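You operate a simulated robot arm through the tools that you are given. There is no shell and no other tool.

The job below is to be done with a simulated robot arm. You get a single attempt, and the scene is never put back.

TASK
Take the long insert off the rail, brush away the dust, and slide the short insert to the dusted end.
Fine: long insert on the bench top; red brush, stood back after; the short one goes up to the stop at the brushed end. Set down upright: red brush. What is to be rubbed or washed off counts as gone when no trace of it is left.
Where things are to end (x, y in the base frame): white insert within 60 mm of [770, -10].

The check looks at the end state, three seconds after you hand in, the way a careful person would. Anything else that was tipped, shoved, dropped, spilled or broken makes it a failure.

THE ROBOT
A 6-joint arm with a two-finger gripper, fixed in place. Base frame: the origin is on the floor under the middle of its stand, x ahead of it, y to its left, z up; the work surface is at about z = 860. Readings come in mm, degrees, newtons and seconds.
It reaches about 1298 mm from its shoulder. Its first joint turns from -149.0 to 149.0 degrees. Payload 1.57 kg.
The TCP is the grasp point between the finger pads, 21 mm short of the fingertips. In the tool frame z runs along the fingers and y along their closing line. The gripper opens to 70 mm; its body begins 50 mm behind the TCP.
Orientation is told as [roll, pitch, yaw] about the base's x, y, z axes, in that order, counted from this pose: with the fingers straight down and closing along the base's y, the tool's x points along the base's -x, its y along +y and its z along -z.

THE INTERFACE
- The arm moves only by the tool move_arm. Its argument "commands" is a list of rows, each a list of 3 entries, a list of its own where there are three numbers: the turn, a rotation vector about the tool's x, y, z in degrees, then the shift along the tool's x, y, z in m, then the closure, from 0 (fully open) to 1 (shut). In form: [[[rx, ry, rz], [tx, ty, tz], fingers], ...]. A call has 1 to 20 rows; each row is the pose to reach, as a shift and turn from the pose commanded when the call began, along the tool's axes at that moment. A row lasts 0.2 s, in which the tool goes at most 50 mm and 8.6 degrees; a call with a longer step from one row to the next is refused whole, and so is a gripper value outside its range. A pose out of reach is approached as far as the arm can. The call stops where the force on the tool passes 40 N (or 10 N more than at its start, if that is more) or the arm is blocked; 0.2 s more then pass. The fingers move at their own pace (about 103.7 mm/s each) and stop on an object; they squeeze with about 30 N. The grip force told is the motor's: it shows also when the fingers shut on nothing. Time passes only in rows, and 0.2 s behind the last, so rows that repeat a pose let the fingers close. The reply holds the time, the measured pose of the TCP, the force on the tool along the base axes, the opening and the grip force, in the units named above and with some noise, with the torque about the TCP (base axes, N m) and any sound that the robot's microphone picked up.
- Cameras (640 x 400 px; columns grow to the right, rows downward): "scene" is fixed at [51.5, -650.3, 1598.5]; the picture's right is [0.57, -0.82, 0.00], its down [-0.48, -0.34, -0.81] and it looks along [0.66, 0.46, -0.59] (base axes); focal length 335 px, centre (320, 200). "wrist" rides on the gripper at [79, 4, -81] in the tool frame; the picture's right is [-0.05, 1.00, 0.00], its down [-0.67, -0.04, -0.74] and it looks along [-0.74, -0.04, 0.67] (tool axes); focal length 256 px, centre (320, 200). There is no depth. A picture from a camera that has moved, and an enlarged one, comes with that camera's place and axes in the base frame and with its lens.
- grab_frame(camera): a new picture of that camera. It takes no simulated time.
- move_column(by): slides the trunk up (or, below 0, down) by that many mm; the arm rides with it, the base frame stays. It gives what a move gives, with no picture.
- inspect(camera, box): a new picture of the part [left, top, right, bottom] of that camera's present view, enlarged. It takes no simulated time.
- job_done(): hands the job in; it is judged then, once.

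Nothing tells you positions but the pictures and the camera data. Unless the task says otherwise, let go and move clear before handing in.

The tools are called after "Emit:" by a JSON object that holds its "fn" and its "kwargs". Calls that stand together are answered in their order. move_arm: Moves the arm, as the interface text tells. Its arguments: {"type":"object","properties":{"commands":{"type":"array","items":{"type":"array"}}},"required":["commands"]} The other tools are called the same way: move_column (by) moves the trunk up or down; grab_frame (camera) takes a picture; inspect (camera, box) takes an enlarged picture of a part of a camera's view; job_done () hands the job in.

At the start:

```text
time: 0.0
eef_pos: [740.3, 238.0, 1221.3]
tool_rot: [0.0, 0.0, 0.0]
wrist_force: [0.5, -0.1, 0.0]
torque: [0.0, -0.01, -0.01]
opening: 69.9
grip_force: 0.0
trunk travel left (down, up): [-902.0, 68.0]
```

scene: 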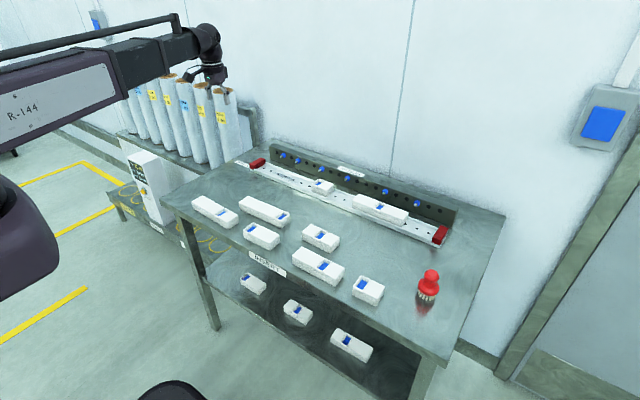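
wrist: 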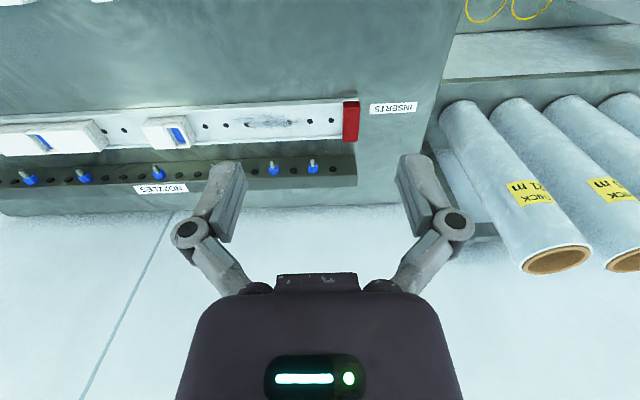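

I see a workbench with a rail at the back holding a long and a short insert between two red stops, dust near the left (+y) stop, a red brush at the right front, and more inserts on the bench. First I'll look closer at everything.

Emit:
{"fn": "inspect", "kwargs": {"camera": "scene", "box": [220, 130, 380, 230]}}

Emit:
{"fn": "inspect", "kwargs": {"camera": "scene", "box": [320, 160, 480, 260]}}

Emit:
{"fn": "inspect", "kwargs": {"camera": "scene", "box": [340, 230, 500, 330]}}

Emit:
{"fn": "inspect", "kwargs": {"camera": "scene", "box": [180, 180, 340, 280]}}

Emit:
{"fn": "inspect", "kwargs": {"camera": "wrist", "box": [0, 80, 200, 205]}}

Emit:
{"fn": "inspect", "kwargs": {"camera": "wrist", "box": [190, 70, 390, 195]}}

```text
4.00 times, centred on (300, 180) of scene
camera zoom: at [51.5, -650.3, 1598.5], right [0.57, -0.82, 0.0], down [-0.48, -0.34, -0.81], along [0.66, 0.46, -0.59], focal length 1340 px, centre (400, 280)
```

zoom: 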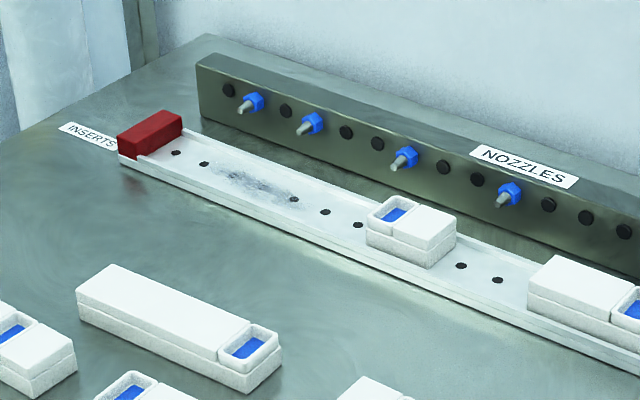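

```text
4.00 times, centred on (400, 210) of scene
camera zoom: at [51.5, -650.3, 1598.5], right [0.57, -0.82, 0.0], down [-0.48, -0.34, -0.81], along [0.66, 0.46, -0.59], focal length 1340 px, centre (0, 160)
```

zoom: 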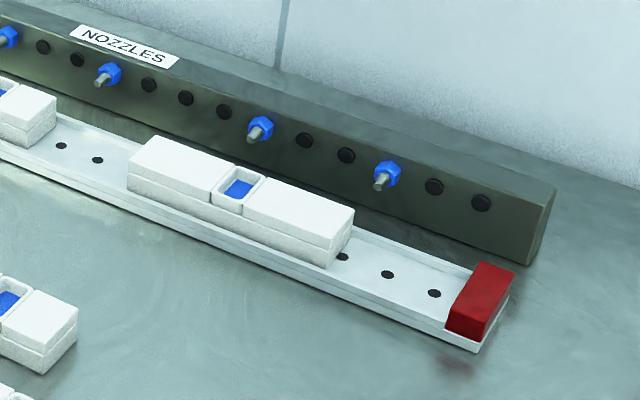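

```text
4.00 times, centred on (420, 280) of scene
camera zoom: at [51.5, -650.3, 1598.5], right [0.57, -0.82, 0.0], down [-0.48, -0.34, -0.81], along [0.66, 0.46, -0.59], focal length 1340 px, centre (-80, -120)
```

zoom: 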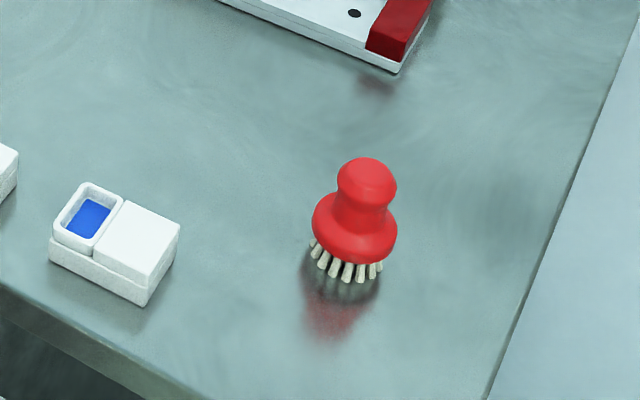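

```text
4.00 times, centred on (260, 230) of scene
camera zoom: at [51.5, -650.3, 1598.5], right [0.57, -0.82, 0.0], down [-0.48, -0.34, -0.81], along [0.66, 0.46, -0.59], focal length 1340 px, centre (560, 80)
```

zoom: 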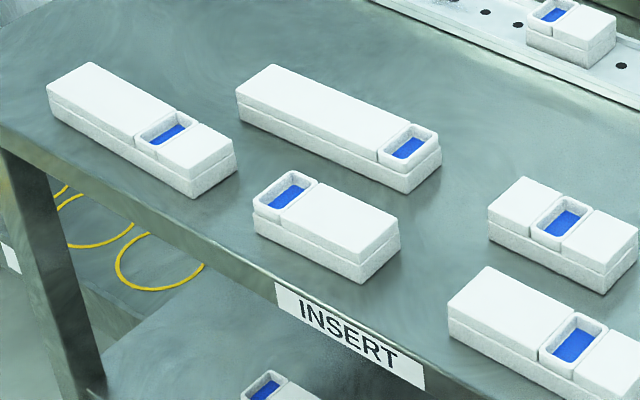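

```text
3.20 times, centred on (100, 142) of wrist
camera zoom: at [661.7, 242.3, 1303.4], right [0.05, 1.0, 0.0], down [0.67, -0.04, 0.74], along [0.74, -0.04, -0.67], focal length 819 px, centre (1024, 384)
```

zoom: 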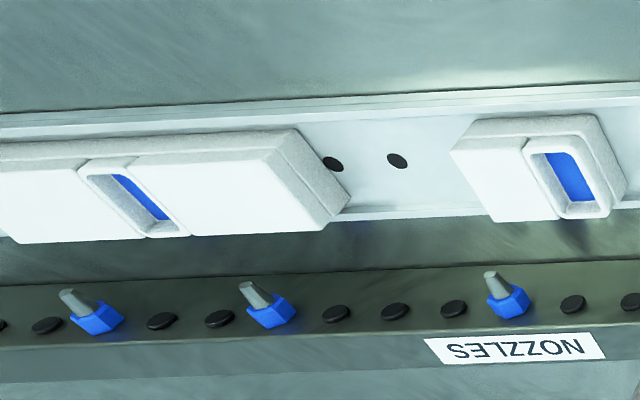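

```text
3.20 times, centred on (290, 132) of wrist
camera zoom: at [661.7, 242.3, 1303.4], right [0.05, 1.0, 0.0], down [0.67, -0.04, 0.74], along [0.74, -0.04, -0.67], focal length 819 px, centre (416, 416)
```

zoom: 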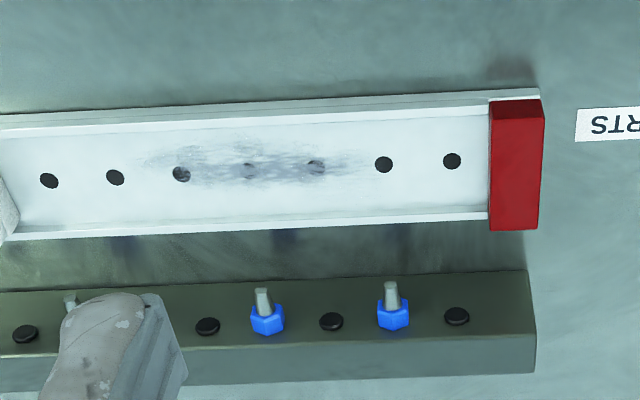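

The long insert is at about (918, -300) on the rail, the short one at about (920, -56), the dust is at y ≈ 60–200, and the brush is at about (680, -555). I'll move the wrist camera to view the long insert up close.

Emit:
{"fn": "move_arm", "kwargs": {"commands": [[[0, 0, 0], [0.00833, -0.04325, 0.00583], 0], [[0, 0, 0], [0.01667, -0.0865, 0.01167], 0], [[0, 0, 0], [0.025, -0.12975, 0.0175], 0], [[0, 0, 0], [0.0333, -0.173, 0.0233], 0], [[0, 0, 0], [0.04167, -0.21625, 0.02917], 0], [[0, 0, 0], [0.05, -0.2595, 0.035], 0], [[0, 0, 0], [0.0583, -0.30275, 0.0408], 0], [[0, 0, 0], [0.0667, -0.346, 0.0467], 0], [[0, 0, 0], [0.075, -0.38925, 0.0525], 0], [[0, 0, 0], [0.0833, -0.4325, 0.0583], 0], [[0, 0, 0], [0.09167, -0.47575, 0.06417], 0], [[0, 0, 0], [0.1, -0.519, 0.07], 0]]}}

Emit:
{"fn": "grab_frame", "kwargs": {"camera": "wrist"}}

Emit:
{"fn": "grab_frame", "kwargs": {"camera": "scene"}}

```text
time: 2.6
eef_pos: [643.2, -280.0, 1221.7]
tool_rot: [0.0, 0.0, 0.0]
wrist_force: [-0.6, -0.1, 0.1]
torque: [0.02, 0.02, 0.0]
opening: 70.0
grip_force: 0.0
out of reach, approached as far as the arm can: row 1, 2, 3, 4, 5, 6, 7, 8, 9, 10, 11, 12
trunk travel left (down, up): [-902.0, 68.0]
```

```text
taken
camera wrist: at [563.5, -275.6, 1303.3], right [0.05, 1.0, 0.0], down [0.67, -0.04, 0.74], along [0.74, -0.04, -0.67], focal length 256 px, centre (320, 200)
```

wrist: 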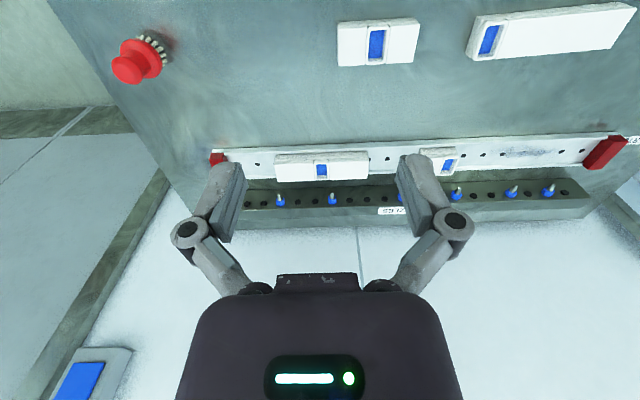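

```text
taken
```

scene: 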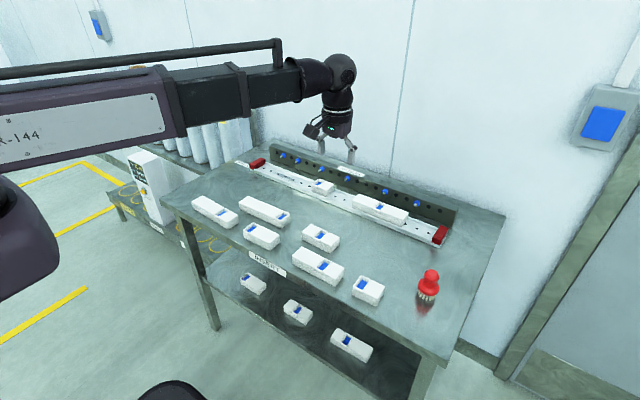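

The arm couldn't go lower than about 1221 from this trunk height, so I'll lower the trunk and see how reach changes.

Emit:
{"fn": "move_column", "kwargs": {"by": -100}}

```text
time: 3.9
eef_pos: [643.7, -278.3, 1122.3]
tool_rot: [0.1, 0.0, 0.1]
wrist_force: [-1.2, -0.6, 0.3]
torque: [-0.03, 0.01, 0.0]
opening: 69.8
grip_force: 0.0
trunk travel left (down, up): [-802.0, 168.0]
```

Emit:
{"fn": "move_arm", "kwargs": {"commands": [[[0, 0, 0], [0, 0, 0.01], 0], [[0, 0, 0], [0, 0, 0.02], 0], [[0, 0, 0], [0, 0, 0.02], 0]]}}

Emit:
{"fn": "grab_frame", "kwargs": {"camera": "wrist"}}

```text
time: 4.7
eef_pos: [644.4, -278.6, 1122.1]
tool_rot: [0.0, 0.0, 0.0]
wrist_force: [0.0, -0.3, 0.3]
torque: [0.01, 0.02, 0.01]
opening: 70.0
grip_force: 0.1
out of reach, approached as far as the arm can: row 1, 2, 3
trunk travel left (down, up): [-802.0, 168.0]
```

```text
taken
camera wrist: at [563.5, -274.2, 1203.4], right [0.05, 1.0, 0.0], down [0.67, -0.04, 0.74], along [0.74, -0.04, -0.67], focal length 256 px, centre (320, 200)
```

wrist: 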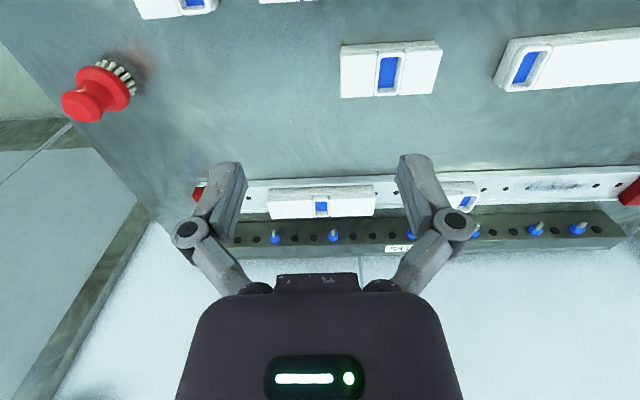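

Emit:
{"fn": "move_arm", "kwargs": {"commands": [[[0, 0, 0], [0, 0, -0.01], 0], [[0, 0, 0], [0, 0, -0.02], 0], [[0, 0, 0], [0, 0, -0.02], 0]]}}

```text
time: 5.5
eef_pos: [642.9, -278.7, 1121.6]
tool_rot: [0.0, 0.0, -0.1]
wrist_force: [-0.1, -0.4, -0.5]
torque: [0.0, -0.01, -0.01]
opening: 69.9
grip_force: 0.0
out of reach, approached as far as the arm can: row 1, 2, 3
trunk travel left (down, up): [-802.0, 168.0]
```

The arm moves vertically only through the trunk (with the tool straight). Next I take close-ups of the rail and brush from here.

Emit:
{"fn": "inspect", "kwargs": {"camera": "wrist", "box": [190, 150, 430, 300]}}

Emit:
{"fn": "inspect", "kwargs": {"camera": "wrist", "box": [20, 40, 180, 140]}}

Emit:
{"fn": "inspect", "kwargs": {"camera": "wrist", "box": [420, 140, 640, 278]}}

```text
2.67 times, centred on (310, 225) of wrist
camera zoom: at [563.5, -274.2, 1203.4], right [0.05, 1.0, 0.0], down [0.67, -0.04, 0.74], along [0.74, -0.04, -0.67], focal length 683 px, centre (347, 133)
```

zoom: 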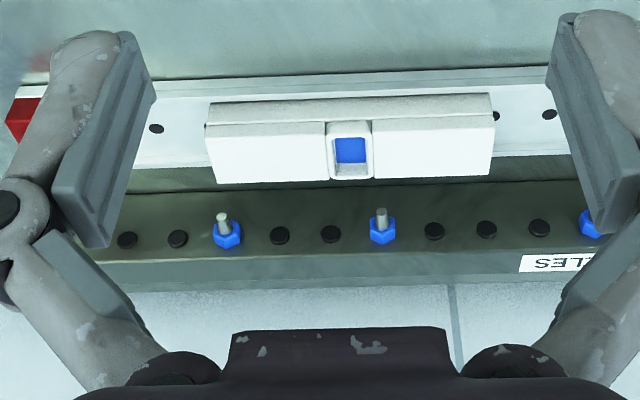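

```text
4.00 times, centred on (100, 90) of wrist
camera zoom: at [563.5, -274.2, 1203.4], right [0.05, 1.0, 0.0], down [0.67, -0.04, 0.74], along [0.74, -0.04, -0.67], focal length 1024 px, centre (1200, 640)
```

zoom: 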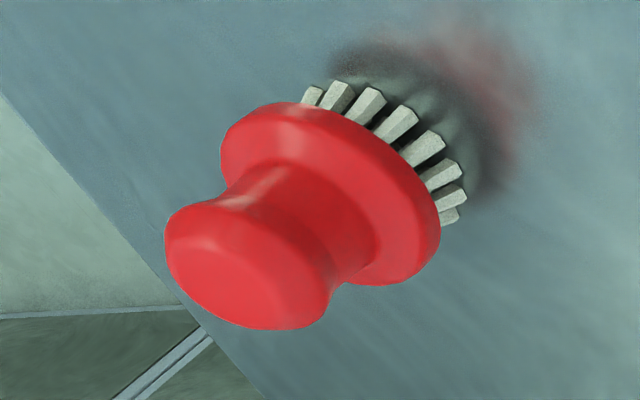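

```text
2.90 times, centred on (530, 209) of wrist
camera zoom: at [563.5, -274.2, 1203.4], right [0.05, 1.0, 0.0], down [0.67, -0.04, 0.74], along [0.74, -0.04, -0.67], focal length 742 px, centre (-289, 174)
```

zoom: 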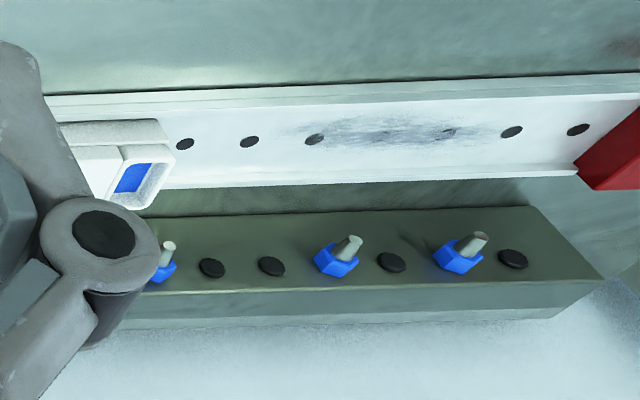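

Vertical clearance is good here; I'll move above the long insert (around y = -325, between two nozzles) while turning the tool 90° so that the fingers close along x.

Emit:
{"fn": "move_arm", "kwargs": {"commands": [[[0, 0, -8.182], [-0.025, -0.0042, 0], 0], [[0, 0, -16.364], [-0.05, -0.0084, 0], 0], [[0, 0, -24.545], [-0.075, -0.0125, 0], 0], [[0, 0, -32.727], [-0.1, -0.0167, 0], 0], [[0, 0, -40.909], [-0.125, -0.0209, 0], 0], [[0, 0, -49.091], [-0.15, -0.0251, 0], 0], [[0, 0, -57.273], [-0.175, -0.0293, 0], 0], [[0, 0, -65.455], [-0.2, -0.0335, 0], 0], [[0, 0, -73.636], [-0.225, -0.0376, 0], 0], [[0, 0, -81.818], [-0.25, -0.0418, 0], 0], [[0, 0, -90], [-0.275, -0.046, 0], 0], [[0, 0, -90], [-0.275, -0.046, 0], 0]]}}

Emit:
{"fn": "grab_frame", "kwargs": {"camera": "wrist"}}

Emit:
{"fn": "grab_frame", "kwargs": {"camera": "scene"}}

```text
time: 8.1
eef_pos: [917.8, -325.0, 1122.1]
tool_rot: [0.0, 0.1, 90.1]
wrist_force: [0.0, 0.3, -0.5]
torque: [-0.01, -0.01, 0.01]
opening: 70.1
grip_force: 0.0
trunk travel left (down, up): [-802.0, 168.0]
```

```text
taken
camera wrist: at [912.7, -404.0, 1203.7], right [-1.0, 0.05, 0.0], down [0.03, 0.67, 0.74], along [0.04, 0.74, -0.67], focal length 256 px, centre (320, 200)
```

wrist: 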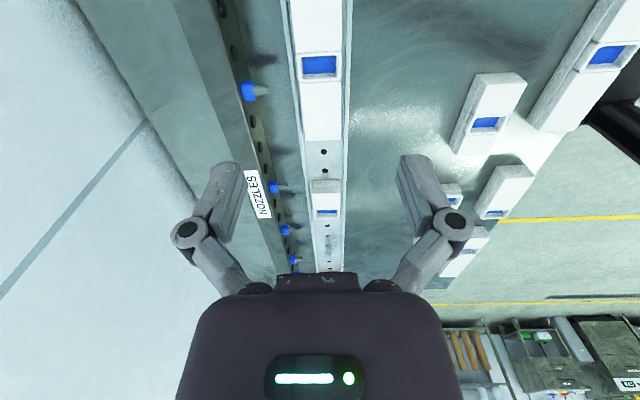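

```text
taken
```

scene: 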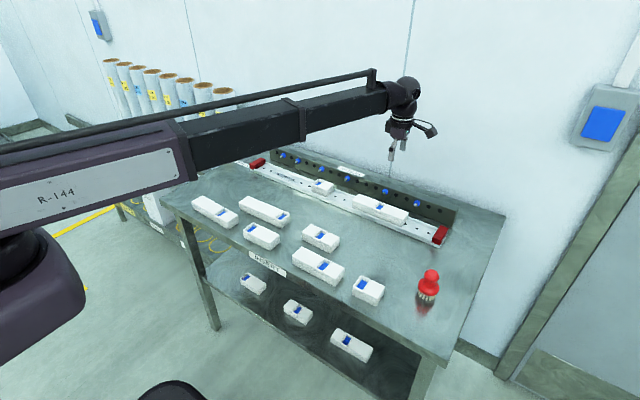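

Emit:
{"fn": "inspect", "kwargs": {"camera": "wrist", "box": [200, 0, 440, 150]}}

Emit:
{"fn": "inspect", "kwargs": {"camera": "wrist", "box": [240, 140, 400, 280]}}

```text
2.67 times, centred on (320, 75) of wrist
camera zoom: at [912.7, -404.0, 1203.7], right [-1.0, 0.05, 0.0], down [0.03, 0.67, 0.74], along [0.04, 0.74, -0.67], focal length 683 px, centre (320, 533)
```

zoom: 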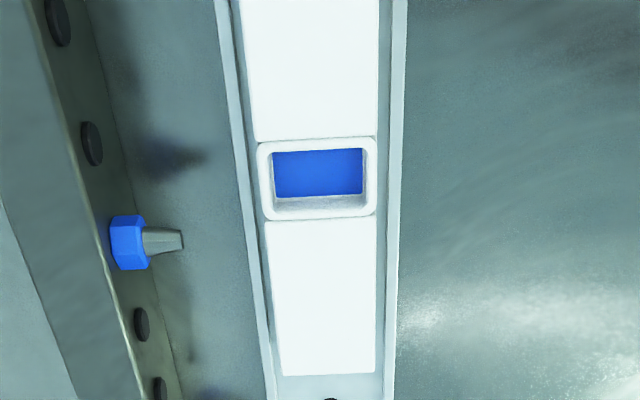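

```text
2.86 times, centred on (320, 210) of wrist
camera zoom: at [912.7, -404.0, 1203.7], right [-1.0, 0.05, 0.0], down [0.03, 0.67, 0.74], along [0.04, 0.74, -0.67], focal length 731 px, centre (320, 171)
```

zoom: 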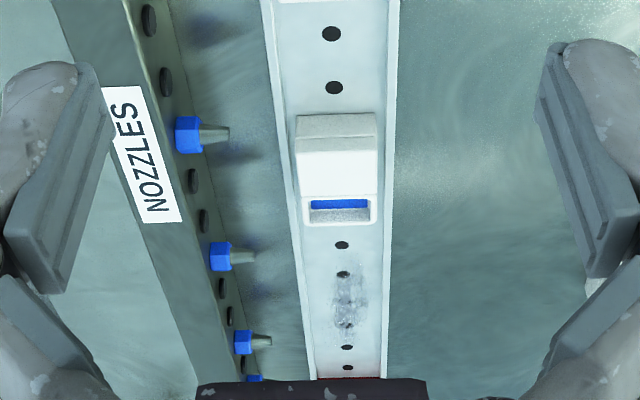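

Emit:
{"fn": "inspect", "kwargs": {"camera": "wrist", "box": [270, 20, 370, 90]}}

Emit:
{"fn": "inspect", "kwargs": {"camera": "wrist", "box": [270, 85, 370, 155]}}

Emit:
{"fn": "inspect", "kwargs": {"camera": "scene", "box": [340, 185, 420, 235]}}

```text
5.71 times, centred on (320, 55) of wrist
camera zoom: at [912.7, -404.0, 1203.7], right [-1.0, 0.05, 0.0], down [0.03, 0.67, 0.74], along [0.04, 0.74, -0.67], focal length 1463 px, centre (320, 1029)
```

zoom: 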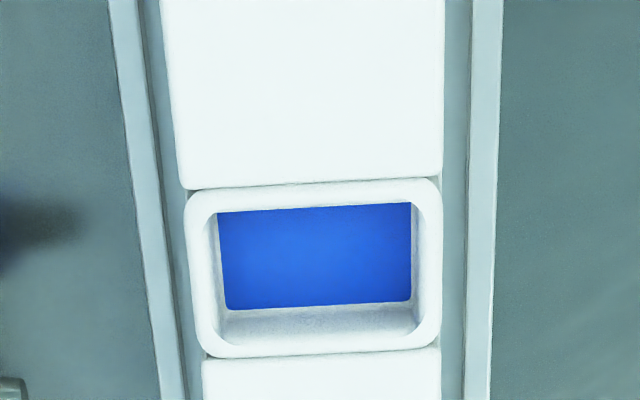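

```text
5.71 times, centred on (320, 120) of wrist
camera zoom: at [912.7, -404.0, 1203.7], right [-1.0, 0.05, 0.0], down [0.03, 0.67, 0.74], along [0.04, 0.74, -0.67], focal length 1463 px, centre (320, 657)
```

zoom: 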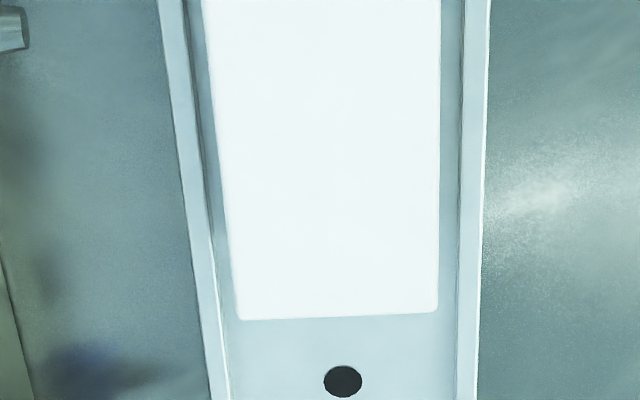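

```text
8.00 times, centred on (380, 210) of scene
camera zoom: at [51.5, -650.3, 1598.5], right [0.57, -0.82, 0.0], down [-0.48, -0.34, -0.81], along [0.66, 0.46, -0.59], focal length 2680 px, centre (-160, 120)
```

zoom: 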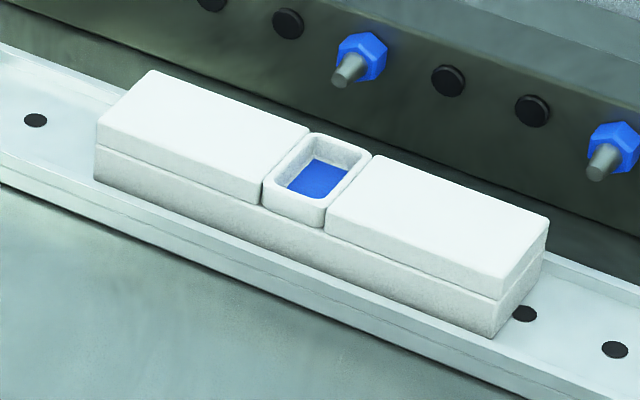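

The long insert is about 50 mm wide and 195 mm long (y ≈ -387 to -190), centred on x ≈ 920. I'll shift over it and lower the trunk to a safe height for a closer look.

Emit:
{"fn": "move_arm", "kwargs": {"commands": [[[0, 0, 0], [-0.0125, -0.001, 0], 0.1], [[0, 0, 0], [-0.025, -0.002, 0], 0.1], [[0, 0, 0], [-0.025, -0.002, 0], 0.1]]}}

Emit:
{"fn": "move_column", "kwargs": {"by": -150}}

Emit:
{"fn": "grab_frame", "kwargs": {"camera": "wrist"}}

Emit:
{"fn": "grab_frame", "kwargs": {"camera": "scene"}}

```text
time: 8.9
eef_pos: [919.4, -299.8, 1121.3]
tool_rot: [0.0, 0.0, 90.1]
wrist_force: [-0.2, 0.4, 0.9]
torque: [0.0, 0.0, 0.0]
opening: 63.1
grip_force: 0.0
trunk travel left (down, up): [-802.0, 168.0]
```

```text
time: 10.7
eef_pos: [920.3, -300.3, 971.6]
tool_rot: [0.0, 0.0, 90.1]
wrist_force: [-0.7, -0.9, -0.5]
torque: [-0.01, -0.02, -0.02]
opening: 63.0
grip_force: 0.1
trunk travel left (down, up): [-652.0, 318.0]
```

```text
taken
camera wrist: at [915.5, -378.9, 1053.5], right [-1.0, 0.05, 0.0], down [0.04, 0.67, 0.74], along [0.04, 0.74, -0.67], focal length 256 px, centre (320, 200)
```

wrist: 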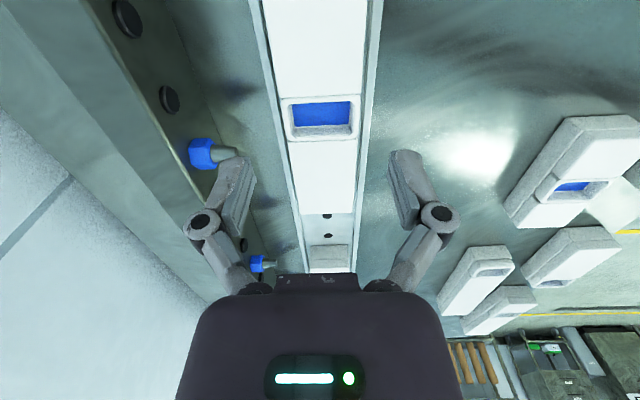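

```text
taken
```

scene: 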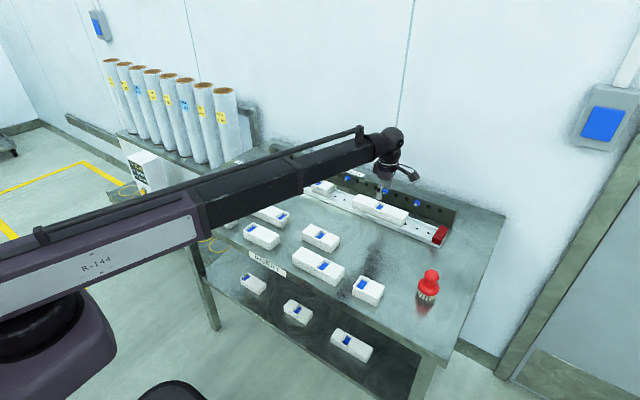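

Emit:
{"fn": "move_column", "kwargs": {"by": -48}}

Emit:
{"fn": "grab_frame", "kwargs": {"camera": "wrist"}}

Emit:
{"fn": "inspect", "kwargs": {"camera": "scene", "box": [330, 130, 450, 250]}}

```text
time: 11.6
eef_pos: [919.3, -299.6, 922.8]
tool_rot: [0.0, -0.1, 90.0]
wrist_force: [0.0, -0.2, -0.5]
torque: [0.0, 0.0, 0.01]
opening: 63.1
grip_force: 0.0
trunk travel left (down, up): [-604.0, 366.0]
```

```text
taken
camera wrist: at [915.4, -378.9, 1005.5], right [-1.0, 0.05, 0.0], down [0.04, 0.67, 0.74], along [0.04, 0.74, -0.67], focal length 256 px, centre (320, 200)
```

wrist: 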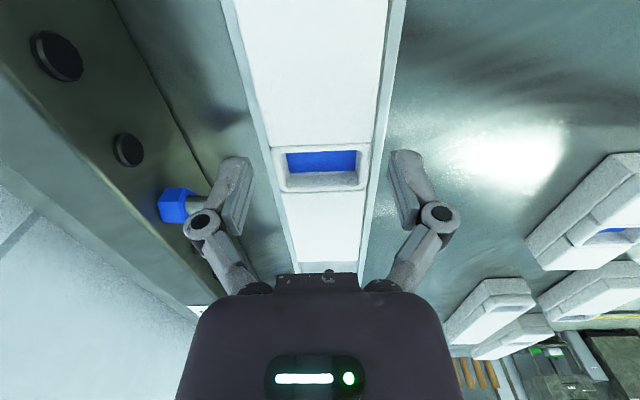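

```text
3.33 times, centred on (390, 190) of scene
camera zoom: at [51.5, -650.3, 1598.5], right [0.57, -0.82, 0.0], down [-0.48, -0.34, -0.81], along [0.66, 0.46, -0.59], focal length 1117 px, centre (87, 233)
```

zoom: 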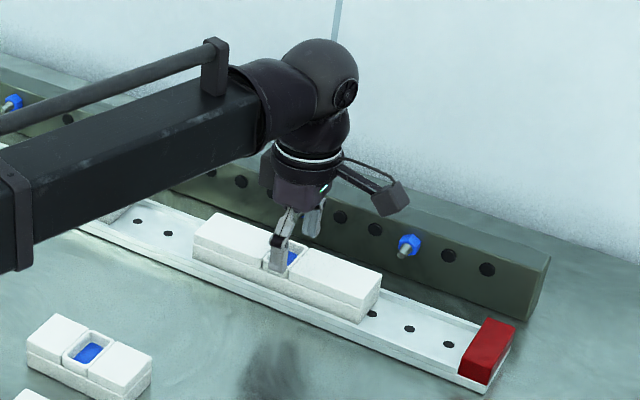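

Emit:
{"fn": "move_column", "kwargs": {"by": -18}}

Emit:
{"fn": "grab_frame", "kwargs": {"camera": "wrist"}}

Emit:
{"fn": "inspect", "kwargs": {"camera": "scene", "box": [370, 180, 430, 220]}}

```text
time: 12.2
eef_pos: [920.0, -300.1, 906.0]
tool_rot: [-0.2, -0.1, 90.0]
wrist_force: [-0.4, -0.6, -0.1]
torque: [0.01, 0.03, 0.0]
opening: 63.4
grip_force: 0.1
trunk travel left (down, up): [-586.0, 384.0]
```

```text
taken
camera wrist: at [915.4, -378.9, 987.4], right [-1.0, 0.05, 0.0], down [0.04, 0.67, 0.74], along [0.04, 0.74, -0.67], focal length 256 px, centre (320, 200)
```

wrist: 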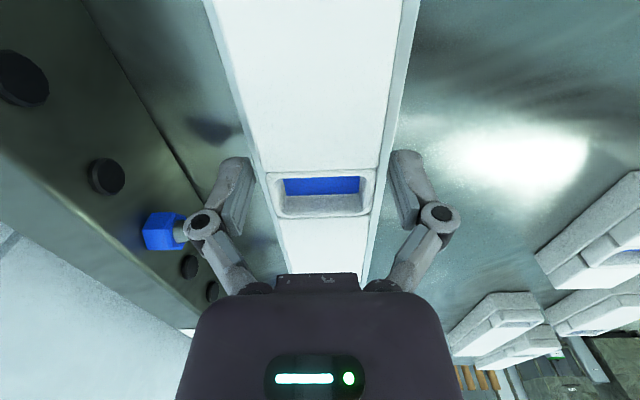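

```text
10.00 times, centred on (400, 200) of scene
camera zoom: at [51.5, -650.3, 1598.5], right [0.57, -0.82, 0.0], down [-0.48, -0.34, -0.81], along [0.66, 0.46, -0.59], focal length 3350 px, centre (-480, 200)
```

zoom: 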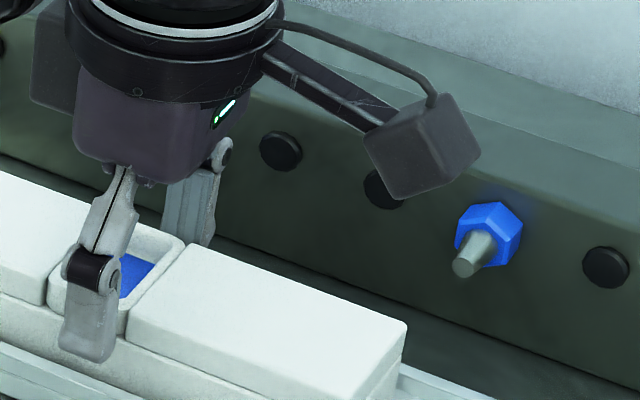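

Emit:
{"fn": "move_column", "kwargs": {"by": -4}}

Emit:
{"fn": "inspect", "kwargs": {"camera": "scene", "box": [370, 180, 430, 220]}}

```text
time: 12.8
eef_pos: [921.3, -299.8, 900.8]
tool_rot: [0.0, 0.1, 89.9]
wrist_force: [-0.1, 0.4, -0.3]
torque: [0.02, 0.01, 0.01]
opening: 62.9
grip_force: 0.1
trunk travel left (down, up): [-582.0, 388.0]
```

```text
10.00 times, centred on (400, 200) of scene
camera zoom: at [51.5, -650.3, 1598.5], right [0.57, -0.82, 0.0], down [-0.48, -0.34, -0.81], along [0.66, 0.46, -0.59], focal length 3350 px, centre (-480, 200)
```

zoom: 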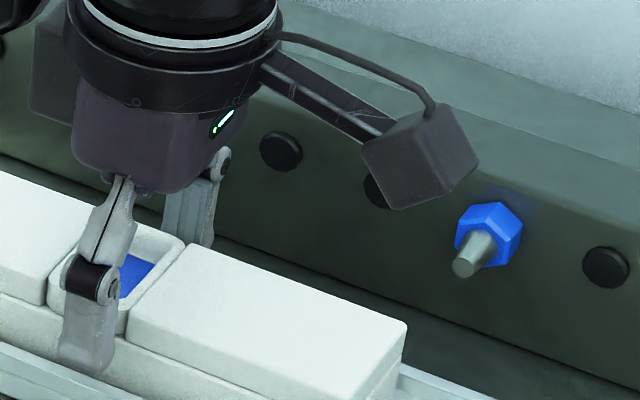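

Fingertips are on both sides of the long insert above the rail lip. Closing now.

Emit:
{"fn": "move_arm", "kwargs": {"commands": [[[0, 0, 0], [0, 0, 0], 0.25], [[0, 0, 0], [0, 0, 0], 0.5], [[0, 0, 0], [0, 0, 0], 1], [[0, 0, 0], [0, 0, 0], 1], [[0, 0, 0], [0, 0, 0], 1]]}}

Emit:
{"fn": "grab_frame", "kwargs": {"camera": "wrist"}}

```text
time: 14.0
eef_pos: [919.8, -298.8, 901.6]
tool_rot: [0.0, 0.0, 90.1]
wrist_force: [-0.9, -0.9, -0.2]
torque: [-0.01, 0.06, 0.01]
opening: 49.5
grip_force: 29.9
trunk travel left (down, up): [-582.0, 388.0]
```

```text
taken
camera wrist: at [915.4, -378.9, 983.5], right [-1.0, 0.05, 0.0], down [0.04, 0.67, 0.74], along [0.04, 0.74, -0.67], focal length 256 px, centre (320, 200)
```

wrist: 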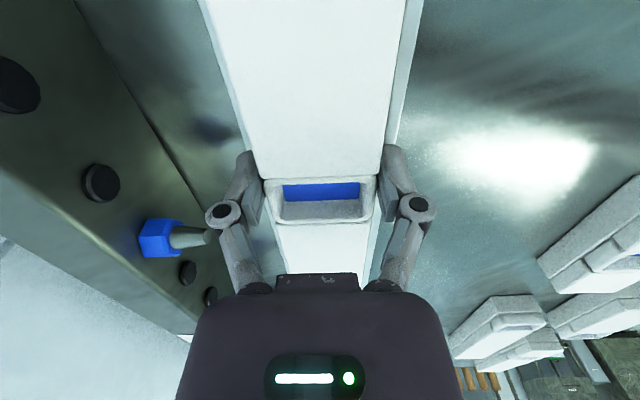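

Gripped at 49.5 mm. Lifting a little first to check that the insert comes free.

Emit:
{"fn": "move_column", "kwargs": {"by": 15}}

Emit:
{"fn": "inspect", "kwargs": {"camera": "scene", "box": [330, 160, 450, 250]}}

```text
time: 14.6
eef_pos: [920.9, -299.8, 916.2]
tool_rot: [0.0, 0.0, 90.1]
wrist_force: [-0.7, 0.0, -3.9]
torque: [-0.02, 0.02, 0.01]
opening: 49.7
grip_force: 30.1
trunk travel left (down, up): [-597.0, 373.0]
```

```text
4.44 times, centred on (390, 205) of scene
camera zoom: at [51.5, -650.3, 1598.5], right [0.57, -0.82, 0.0], down [-0.48, -0.34, -0.81], along [0.66, 0.46, -0.59], focal length 1489 px, centre (9, 178)
```

zoom: 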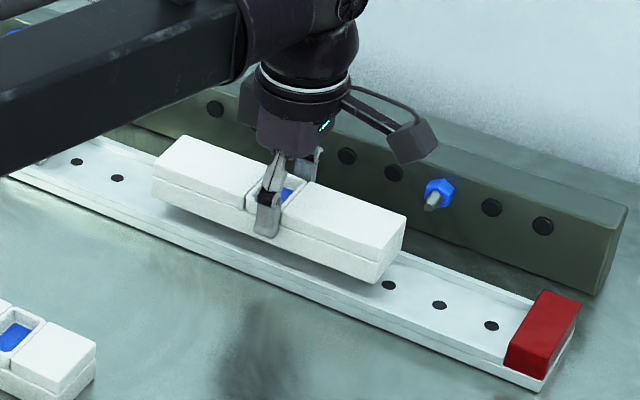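

The insert came free (about 0.4 kg). I lift it well clear and carry it toward (785, -10) on the bench.

Emit:
{"fn": "move_column", "kwargs": {"by": 95}}

Emit:
{"fn": "move_arm", "kwargs": {"commands": [[[0, 0, 0], [-0.02, 0.01, 0], 1], [[0, 0, 0], [-0.05, 0.024, 0], 1], [[0, 0, 0], [-0.085, 0.041, 0], 1], [[0, 0, 0], [-0.12, 0.058, 0], 1], [[0, 0, 0], [-0.155, 0.075, 0], 1], [[0, 0, 0], [-0.19, 0.092, 0], 1], [[0, 0, 0], [-0.225, 0.109, 0], 1], [[0, 0, 0], [-0.255, 0.124, 0], 1], [[0, 0, 0], [-0.278, 0.135, 0], 1], [[0, 0, 0], [-0.278, 0.135, 0], 1]]}}

Emit:
{"fn": "grab_frame", "kwargs": {"camera": "wrist"}}

Emit:
{"fn": "grab_frame", "kwargs": {"camera": "scene"}}

```text
time: 15.9
eef_pos: [921.9, -300.5, 1010.8]
tool_rot: [0.0, 0.0, 89.9]
wrist_force: [-0.1, 0.1, -4.6]
torque: [-0.03, -0.02, 0.01]
opening: 49.8
grip_force: 30.1
trunk travel left (down, up): [-692.0, 278.0]
```

```text
time: 18.1
eef_pos: [785.9, -21.2, 1010.4]
tool_rot: [0.0, 0.0, 89.9]
wrist_force: [-0.1, -0.4, -3.0]
torque: [-0.01, 0.01, -0.02]
opening: 49.7
grip_force: 29.9
trunk travel left (down, up): [-692.0, 278.0]
```

```text
taken
camera wrist: at [781.2, -101.5, 1093.1], right [-1.0, 0.05, 0.0], down [0.04, 0.67, 0.74], along [0.04, 0.74, -0.67], focal length 256 px, centre (320, 200)
```

wrist: 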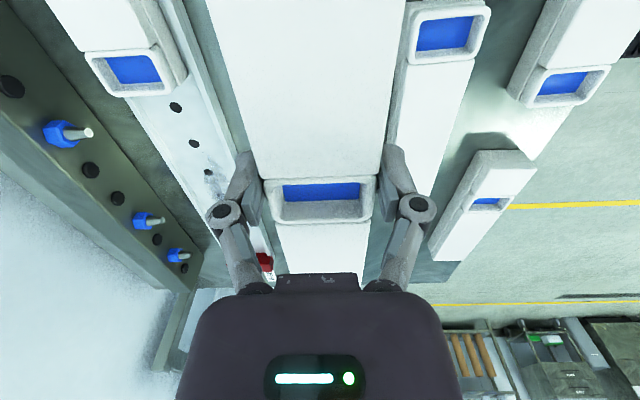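

```text
taken
```

scene: 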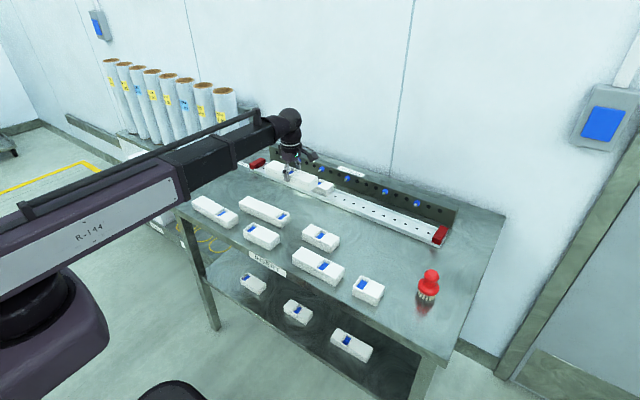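

Emit:
{"fn": "move_column", "kwargs": {"by": -100}}

Emit:
{"fn": "inspect", "kwargs": {"camera": "scene", "box": [200, 130, 360, 230]}}

```text
time: 19.4
eef_pos: [786.0, -22.0, 912.3]
tool_rot: [0.0, 0.0, 90.0]
wrist_force: [0.2, -0.2, -3.0]
torque: [-0.03, -0.01, 0.02]
opening: 49.7
grip_force: 30.6
trunk travel left (down, up): [-592.0, 378.0]
```

```text
4.00 times, centred on (280, 180) of scene
camera zoom: at [51.5, -650.3, 1598.5], right [0.57, -0.82, 0.0], down [-0.48, -0.34, -0.81], along [0.66, 0.46, -0.59], focal length 1340 px, centre (480, 280)
```

zoom: 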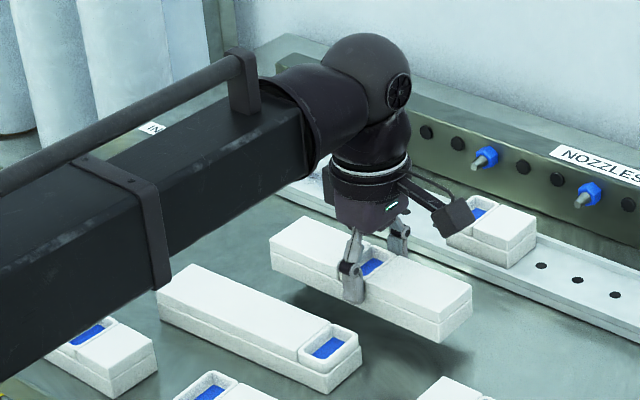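

Emit:
{"fn": "move_column", "kwargs": {"by": -9}}

Emit:
{"fn": "move_column", "kwargs": {"by": -3}}

Emit:
{"fn": "inspect", "kwargs": {"camera": "scene", "box": [240, 170, 340, 230]}}

```text
time: 20.0
eef_pos: [786.0, -22.2, 902.6]
tool_rot: [0.0, 0.0, 89.9]
wrist_force: [-0.3, 0.6, -3.7]
torque: [-0.02, 0.01, 0.0]
opening: 49.6
grip_force: 30.0
trunk travel left (down, up): [-583.0, 387.0]
```

```text
time: 20.5
eef_pos: [786.3, -21.5, 899.2]
tool_rot: [0.0, 0.0, 90.0]
wrist_force: [-0.6, -0.5, -3.6]
torque: [-0.01, 0.01, 0.02]
opening: 49.8
grip_force: 30.2
trunk travel left (down, up): [-580.0, 390.0]
```

```text
6.40 times, centred on (290, 200) of scene
camera zoom: at [51.5, -650.3, 1598.5], right [0.57, -0.82, 0.0], down [-0.48, -0.34, -0.81], along [0.66, 0.46, -0.59], focal length 2144 px, centre (512, 200)
```

zoom: 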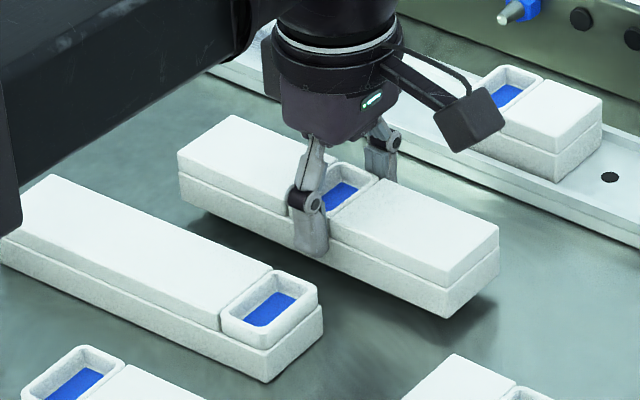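

Still slightly above the bench; continuing in small steps.

Emit:
{"fn": "move_column", "kwargs": {"by": -2}}

Emit:
{"fn": "move_column", "kwargs": {"by": -2}}

Emit:
{"fn": "move_column", "kwargs": {"by": -1.5}}

```text
time: 21.0
eef_pos: [785.5, -22.3, 896.3]
tool_rot: [0.0, 0.0, 90.0]
wrist_force: [-0.1, -0.5, -3.6]
torque: [-0.04, -0.01, 0.01]
opening: 49.6
grip_force: 30.2
trunk travel left (down, up): [-578.0, 392.0]
```

```text
time: 21.6
eef_pos: [785.5, -22.8, 895.3]
tool_rot: [0.0, 0.0, 90.0]
wrist_force: [0.1, -0.1, -3.5]
torque: [-0.04, 0.0, 0.0]
opening: 49.9
grip_force: 29.5
trunk travel left (down, up): [-576.0, 394.0]
```

```text
time: 22.1
eef_pos: [785.6, -21.0, 892.9]
tool_rot: [-0.1, 0.0, 90.0]
wrist_force: [0.0, 0.6, -2.9]
torque: [-0.04, -0.02, 0.02]
opening: 50.0
grip_force: 29.9
trunk travel left (down, up): [-575.0, 395.0]
```

Emit:
{"fn": "move_column", "kwargs": {"by": -1}}

Emit:
{"fn": "move_column", "kwargs": {"by": -1}}

Emit:
{"fn": "inspect", "kwargs": {"camera": "scene", "box": [240, 170, 340, 230]}}

```text
time: 22.6
eef_pos: [785.7, -21.7, 893.0]
tool_rot: [0.0, 0.0, 90.0]
wrist_force: [-0.4, -0.6, -3.6]
torque: [-0.05, 0.02, 0.0]
opening: 49.8
grip_force: 29.5
trunk travel left (down, up): [-574.0, 396.0]
```

```text
time: 23.1
eef_pos: [786.3, -21.3, 892.1]
tool_rot: [0.0, -0.1, 90.0]
wrist_force: [0.3, 0.0, -3.3]
torque: [0.02, 0.02, 0.05]
opening: 49.8
grip_force: 30.0
trunk travel left (down, up): [-573.0, 397.0]
```

```text
6.40 times, centred on (290, 200) of scene
camera zoom: at [51.5, -650.3, 1598.5], right [0.57, -0.82, 0.0], down [-0.48, -0.34, -0.81], along [0.66, 0.46, -0.59], focal length 2144 px, centre (512, 200)
```

zoom: 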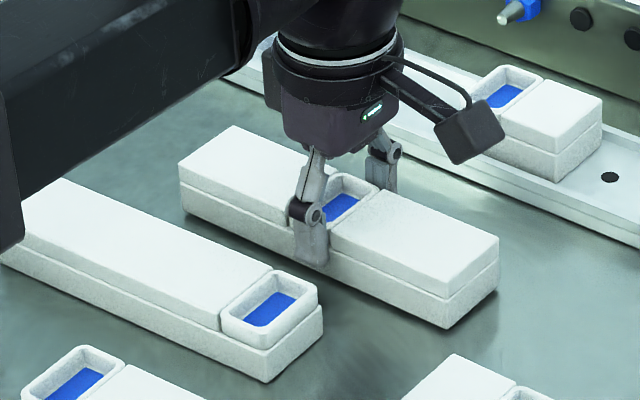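

Emit:
{"fn": "move_column", "kwargs": {"by": -1}}

Emit:
{"fn": "move_column", "kwargs": {"by": -1}}

```text
time: 23.6
eef_pos: [786.4, -21.9, 890.3]
tool_rot: [0.0, 0.0, 90.0]
wrist_force: [0.1, -0.1, -3.0]
torque: [-0.03, 0.0, -0.01]
opening: 49.6
grip_force: 29.8
trunk travel left (down, up): [-572.0, 398.0]
```

```text
time: 24.1
eef_pos: [786.1, -22.1, 889.8]
tool_rot: [0.0, 0.1, 90.0]
wrist_force: [-0.1, -0.2, -4.4]
torque: [-0.05, 0.0, 0.01]
opening: 49.8
grip_force: 29.9
trunk travel left (down, up): [-571.0, 399.0]
```

Emit:
{"fn": "inspect", "kwargs": {"camera": "scene", "box": [260, 180, 330, 225]}}

Emit:
{"fn": "move_column", "kwargs": {"by": -1}}

Emit:
{"fn": "move_column", "kwargs": {"by": -1}}

```text
8.89 times, centred on (295, 202) of scene
camera zoom: at [51.5, -650.3, 1598.5], right [0.57, -0.82, 0.0], down [-0.48, -0.34, -0.81], along [0.66, 0.46, -0.59], focal length 2978 px, centre (542, 178)
```

zoom: 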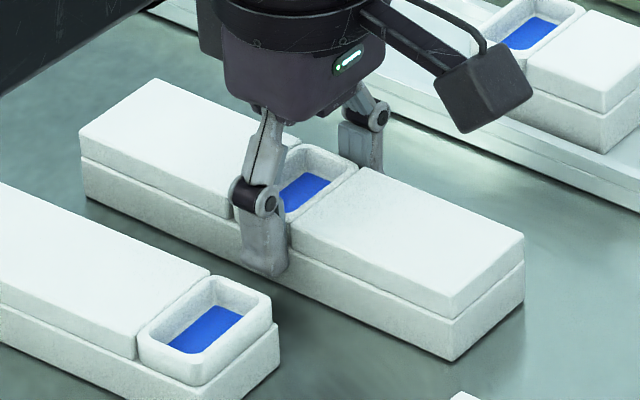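

```text
time: 24.6
eef_pos: [786.3, -21.8, 889.9]
tool_rot: [-0.1, 0.1, 89.9]
wrist_force: [5.2, -0.8, 10.8]
torque: [0.29, 0.19, -0.09]
opening: 49.8
grip_force: 29.9
trunk travel left (down, up): [-570.0, 400.0]
```

```text
time: 25.1
eef_pos: [785.7, -22.0, 888.4]
tool_rot: [-0.1, 0.0, 90.0]
wrist_force: [8.2, 0.6, 20.1]
torque: [-0.03, -0.21, -0.01]
opening: 50.1
grip_force: 30.3
trunk travel left (down, up): [-569.0, 401.0]
```

Contact with the bench confirmed (20 N). I relieve the pressure by 1 mm, then open the fingers and rise.

Emit:
{"fn": "move_column", "kwargs": {"by": 1}}

Emit:
{"fn": "move_arm", "kwargs": {"commands": [[[0, 0, 0], [0, 0, 0], 0.28], [[0, 0, 0], [0, 0, 0], 0.15], [[0, 0, 0], [0, 0, 0], 0.1], [[0, 0, 0], [0, 0, 0], 0.1]]}}

Emit:
{"fn": "inspect", "kwargs": {"camera": "scene", "box": [260, 180, 330, 225]}}

Emit:
{"fn": "grab_frame", "kwargs": {"camera": "wrist"}}

```text
time: 25.6
eef_pos: [785.4, -22.3, 888.4]
tool_rot: [0.0, 0.1, 90.0]
wrist_force: [3.6, 0.3, 4.3]
torque: [-0.21, -0.29, 0.07]
opening: 49.9
grip_force: 30.0
trunk travel left (down, up): [-570.0, 400.0]
```

```text
time: 26.6
eef_pos: [785.6, -21.4, 888.2]
tool_rot: [-0.1, 0.0, 89.9]
wrist_force: [0.4, 0.3, -0.2]
torque: [-0.04, 0.0, -0.02]
opening: 62.9
grip_force: 0.1
trunk travel left (down, up): [-570.0, 400.0]
```

```text
8.89 times, centred on (295, 202) of scene
camera zoom: at [51.5, -650.3, 1598.5], right [0.57, -0.82, 0.0], down [-0.48, -0.34, -0.81], along [0.66, 0.46, -0.59], focal length 2978 px, centre (542, 178)
```

zoom: 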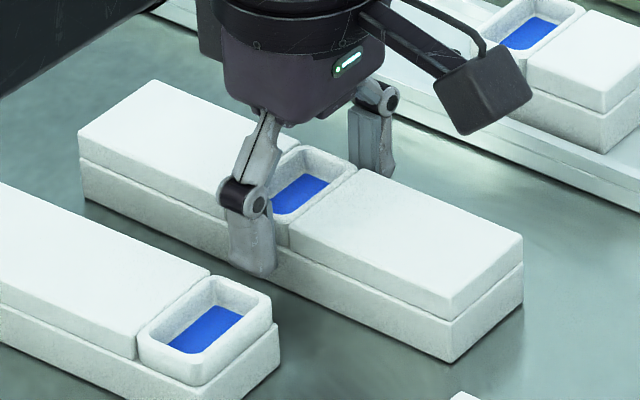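

```text
taken
camera wrist: at [781.0, -101.7, 970.9], right [-1.0, 0.05, 0.0], down [0.04, 0.67, 0.74], along [0.04, 0.74, -0.67], focal length 256 px, centre (320, 200)
```

wrist: 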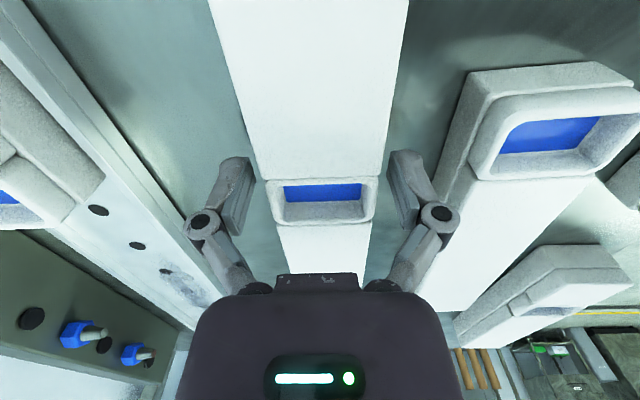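

The long insert rests on the bench at about (786, -10). I rise and head to the brush, turning the tool back to yaw 0 on the way.

Emit:
{"fn": "move_column", "kwargs": {"by": 160}}

Emit:
{"fn": "move_arm", "kwargs": {"commands": [[[0, 0, 6.923], [0.04105, 0.00789, 0], 0], [[0, 0, 13.846], [0.0821, 0.01578, 0], 0], [[0, 0, 20.769], [0.12315, 0.02367, 0], 0], [[0, 0, 27.692], [0.1642, 0.03156, 0], 0], [[0, 0, 34.615], [0.20525, 0.03945, 0], 0], [[0, 0, 41.538], [0.2463, 0.04734, 0], 0], [[0, 0, 48.461], [0.28735, 0.05523, 0], 0], [[0, 0, 55.384], [0.3284, 0.06312, 0], 0], [[0, 0, 62.307], [0.36945, 0.07101, 0], 0], [[0, 0, 69.23], [0.4105, 0.0789, 0], 0], [[0, 0, 76.153], [0.45155, 0.08679, 0], 0], [[0, 0, 83.076], [0.4926, 0.09468, 0], 0], [[0, 0, 90], [0.5336, 0.1026, 0], 0], [[0, 0, 90], [0.5336, 0.1026, 0], 0]]}}

Emit:
{"fn": "grab_frame", "kwargs": {"camera": "wrist"}}

Emit:
{"fn": "grab_frame", "kwargs": {"camera": "scene"}}

```text
time: 28.5
eef_pos: [785.1, -22.2, 1049.7]
tool_rot: [0.0, 0.0, 90.0]
wrist_force: [0.1, 0.1, 0.2]
torque: [-0.02, 0.0, -0.03]
opening: 63.0
grip_force: 0.1
trunk travel left (down, up): [-730.0, 240.0]
```

```text
time: 31.5
eef_pos: [683.4, -557.5, 1049.5]
tool_rot: [0.0, -0.1, -0.1]
wrist_force: [0.7, -0.3, 0.3]
torque: [0.01, 0.02, 0.02]
opening: 69.8
grip_force: 0.1
trunk travel left (down, up): [-730.0, 240.0]
```

```text
taken
camera wrist: at [604.2, -553.2, 1131.0], right [0.06, 1.0, 0.0], down [0.67, -0.04, 0.74], along [0.74, -0.04, -0.67], focal length 256 px, centre (320, 200)
```

wrist: 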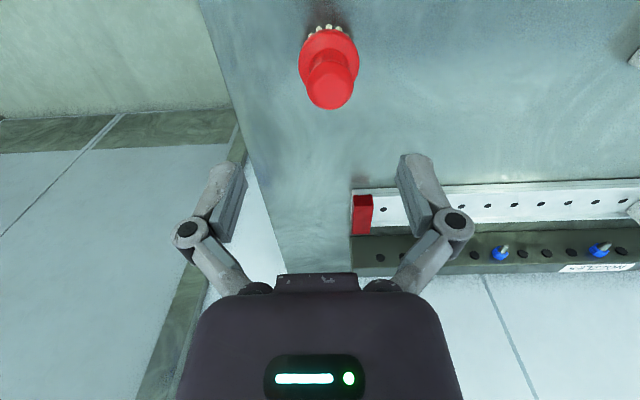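

```text
taken
```

scene: 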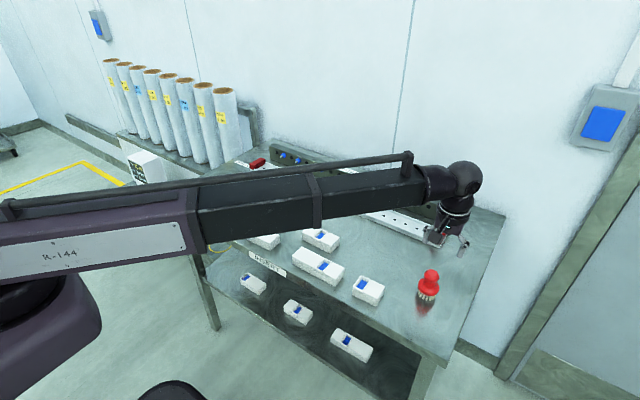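

Emit:
{"fn": "inspect", "kwargs": {"camera": "wrist", "box": [270, 0, 400, 120]}}

Emit:
{"fn": "inspect", "kwargs": {"camera": "scene", "box": [400, 250, 460, 310]}}

```text
3.33 times, centred on (335, 60) of wrist
camera zoom: at [604.2, -553.2, 1131.0], right [0.06, 1.0, 0.0], down [0.67, -0.04, 0.74], along [0.74, -0.04, -0.67], focal length 853 px, centre (270, 667)
```

zoom: 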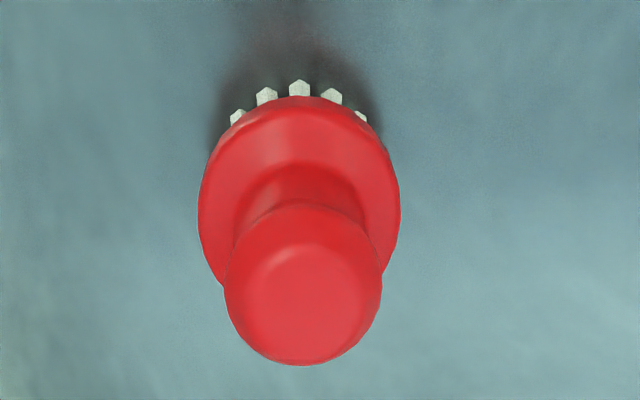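

```text
6.67 times, centred on (430, 280) of scene
camera zoom: at [51.5, -650.3, 1598.5], right [0.57, -0.82, 0.0], down [-0.48, -0.34, -0.81], along [0.66, 0.46, -0.59], focal length 2234 px, centre (-413, -333)
```

zoom: 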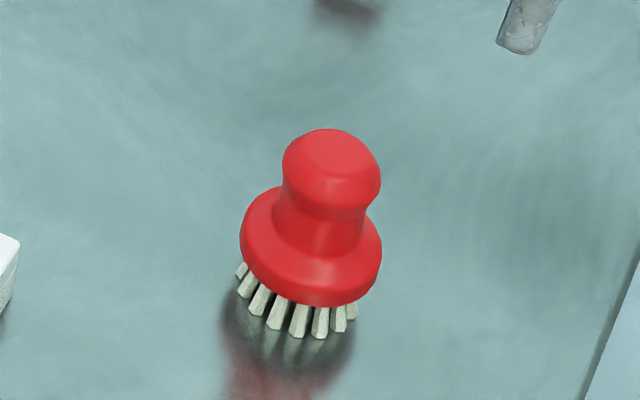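

The brush's axis is at roughly (688, -550), knob ≈ 36 mm wide, top near z ≈ 952. I'll align above it and descend for a closer check.

Emit:
{"fn": "move_arm", "kwargs": {"commands": [[[0, 0, 0], [-0.0045, 0.0075, 0], 0], [[0, 0, 0], [-0.0045, 0.0075, 0], 0]]}}

Emit:
{"fn": "move_column", "kwargs": {"by": -60}}

Emit:
{"fn": "grab_frame", "kwargs": {"camera": "wrist"}}

Emit:
{"fn": "inspect", "kwargs": {"camera": "scene", "box": [390, 210, 490, 310]}}

```text
time: 32.1
eef_pos: [687.9, -548.7, 1048.7]
tool_rot: [-0.1, 0.0, -0.1]
wrist_force: [-0.3, 0.3, -0.3]
torque: [0.0, 0.01, 0.01]
opening: 70.0
grip_force: 0.2
trunk travel left (down, up): [-730.0, 240.0]
```

```text
time: 33.1
eef_pos: [686.8, -549.4, 988.1]
tool_rot: [0.0, 0.0, -0.1]
wrist_force: [-0.9, 0.7, 0.3]
torque: [-0.01, 0.01, 0.03]
opening: 70.0
grip_force: 0.0
trunk travel left (down, up): [-670.0, 300.0]
```

```text
taken
camera wrist: at [608.0, -545.4, 1071.0], right [0.05, 1.0, 0.0], down [0.67, -0.04, 0.74], along [0.74, -0.04, -0.67], focal length 256 px, centre (320, 200)
```

wrist: 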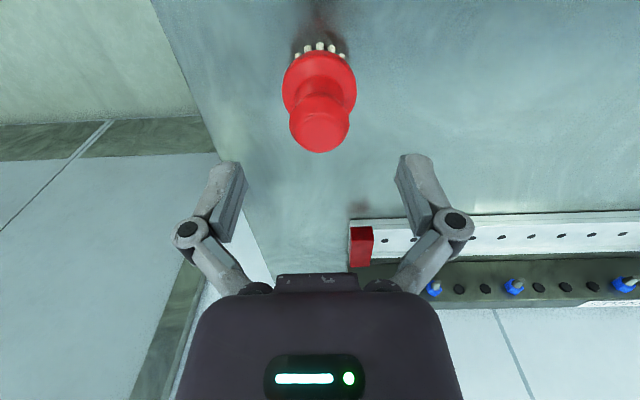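

```text
4.00 times, centred on (440, 260) of scene
camera zoom: at [51.5, -650.3, 1598.5], right [0.57, -0.82, 0.0], down [-0.48, -0.34, -0.81], along [0.66, 0.46, -0.59], focal length 1340 px, centre (-160, -40)
```

zoom: 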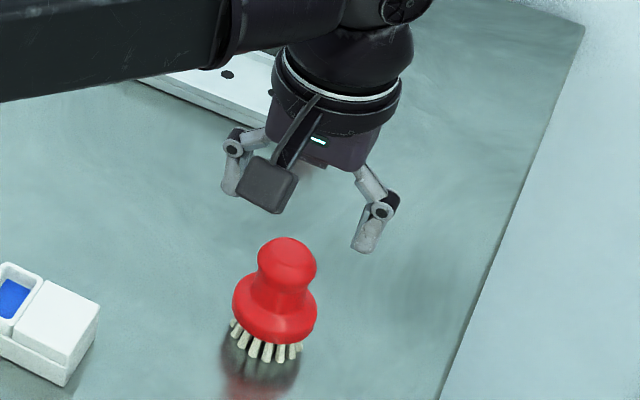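

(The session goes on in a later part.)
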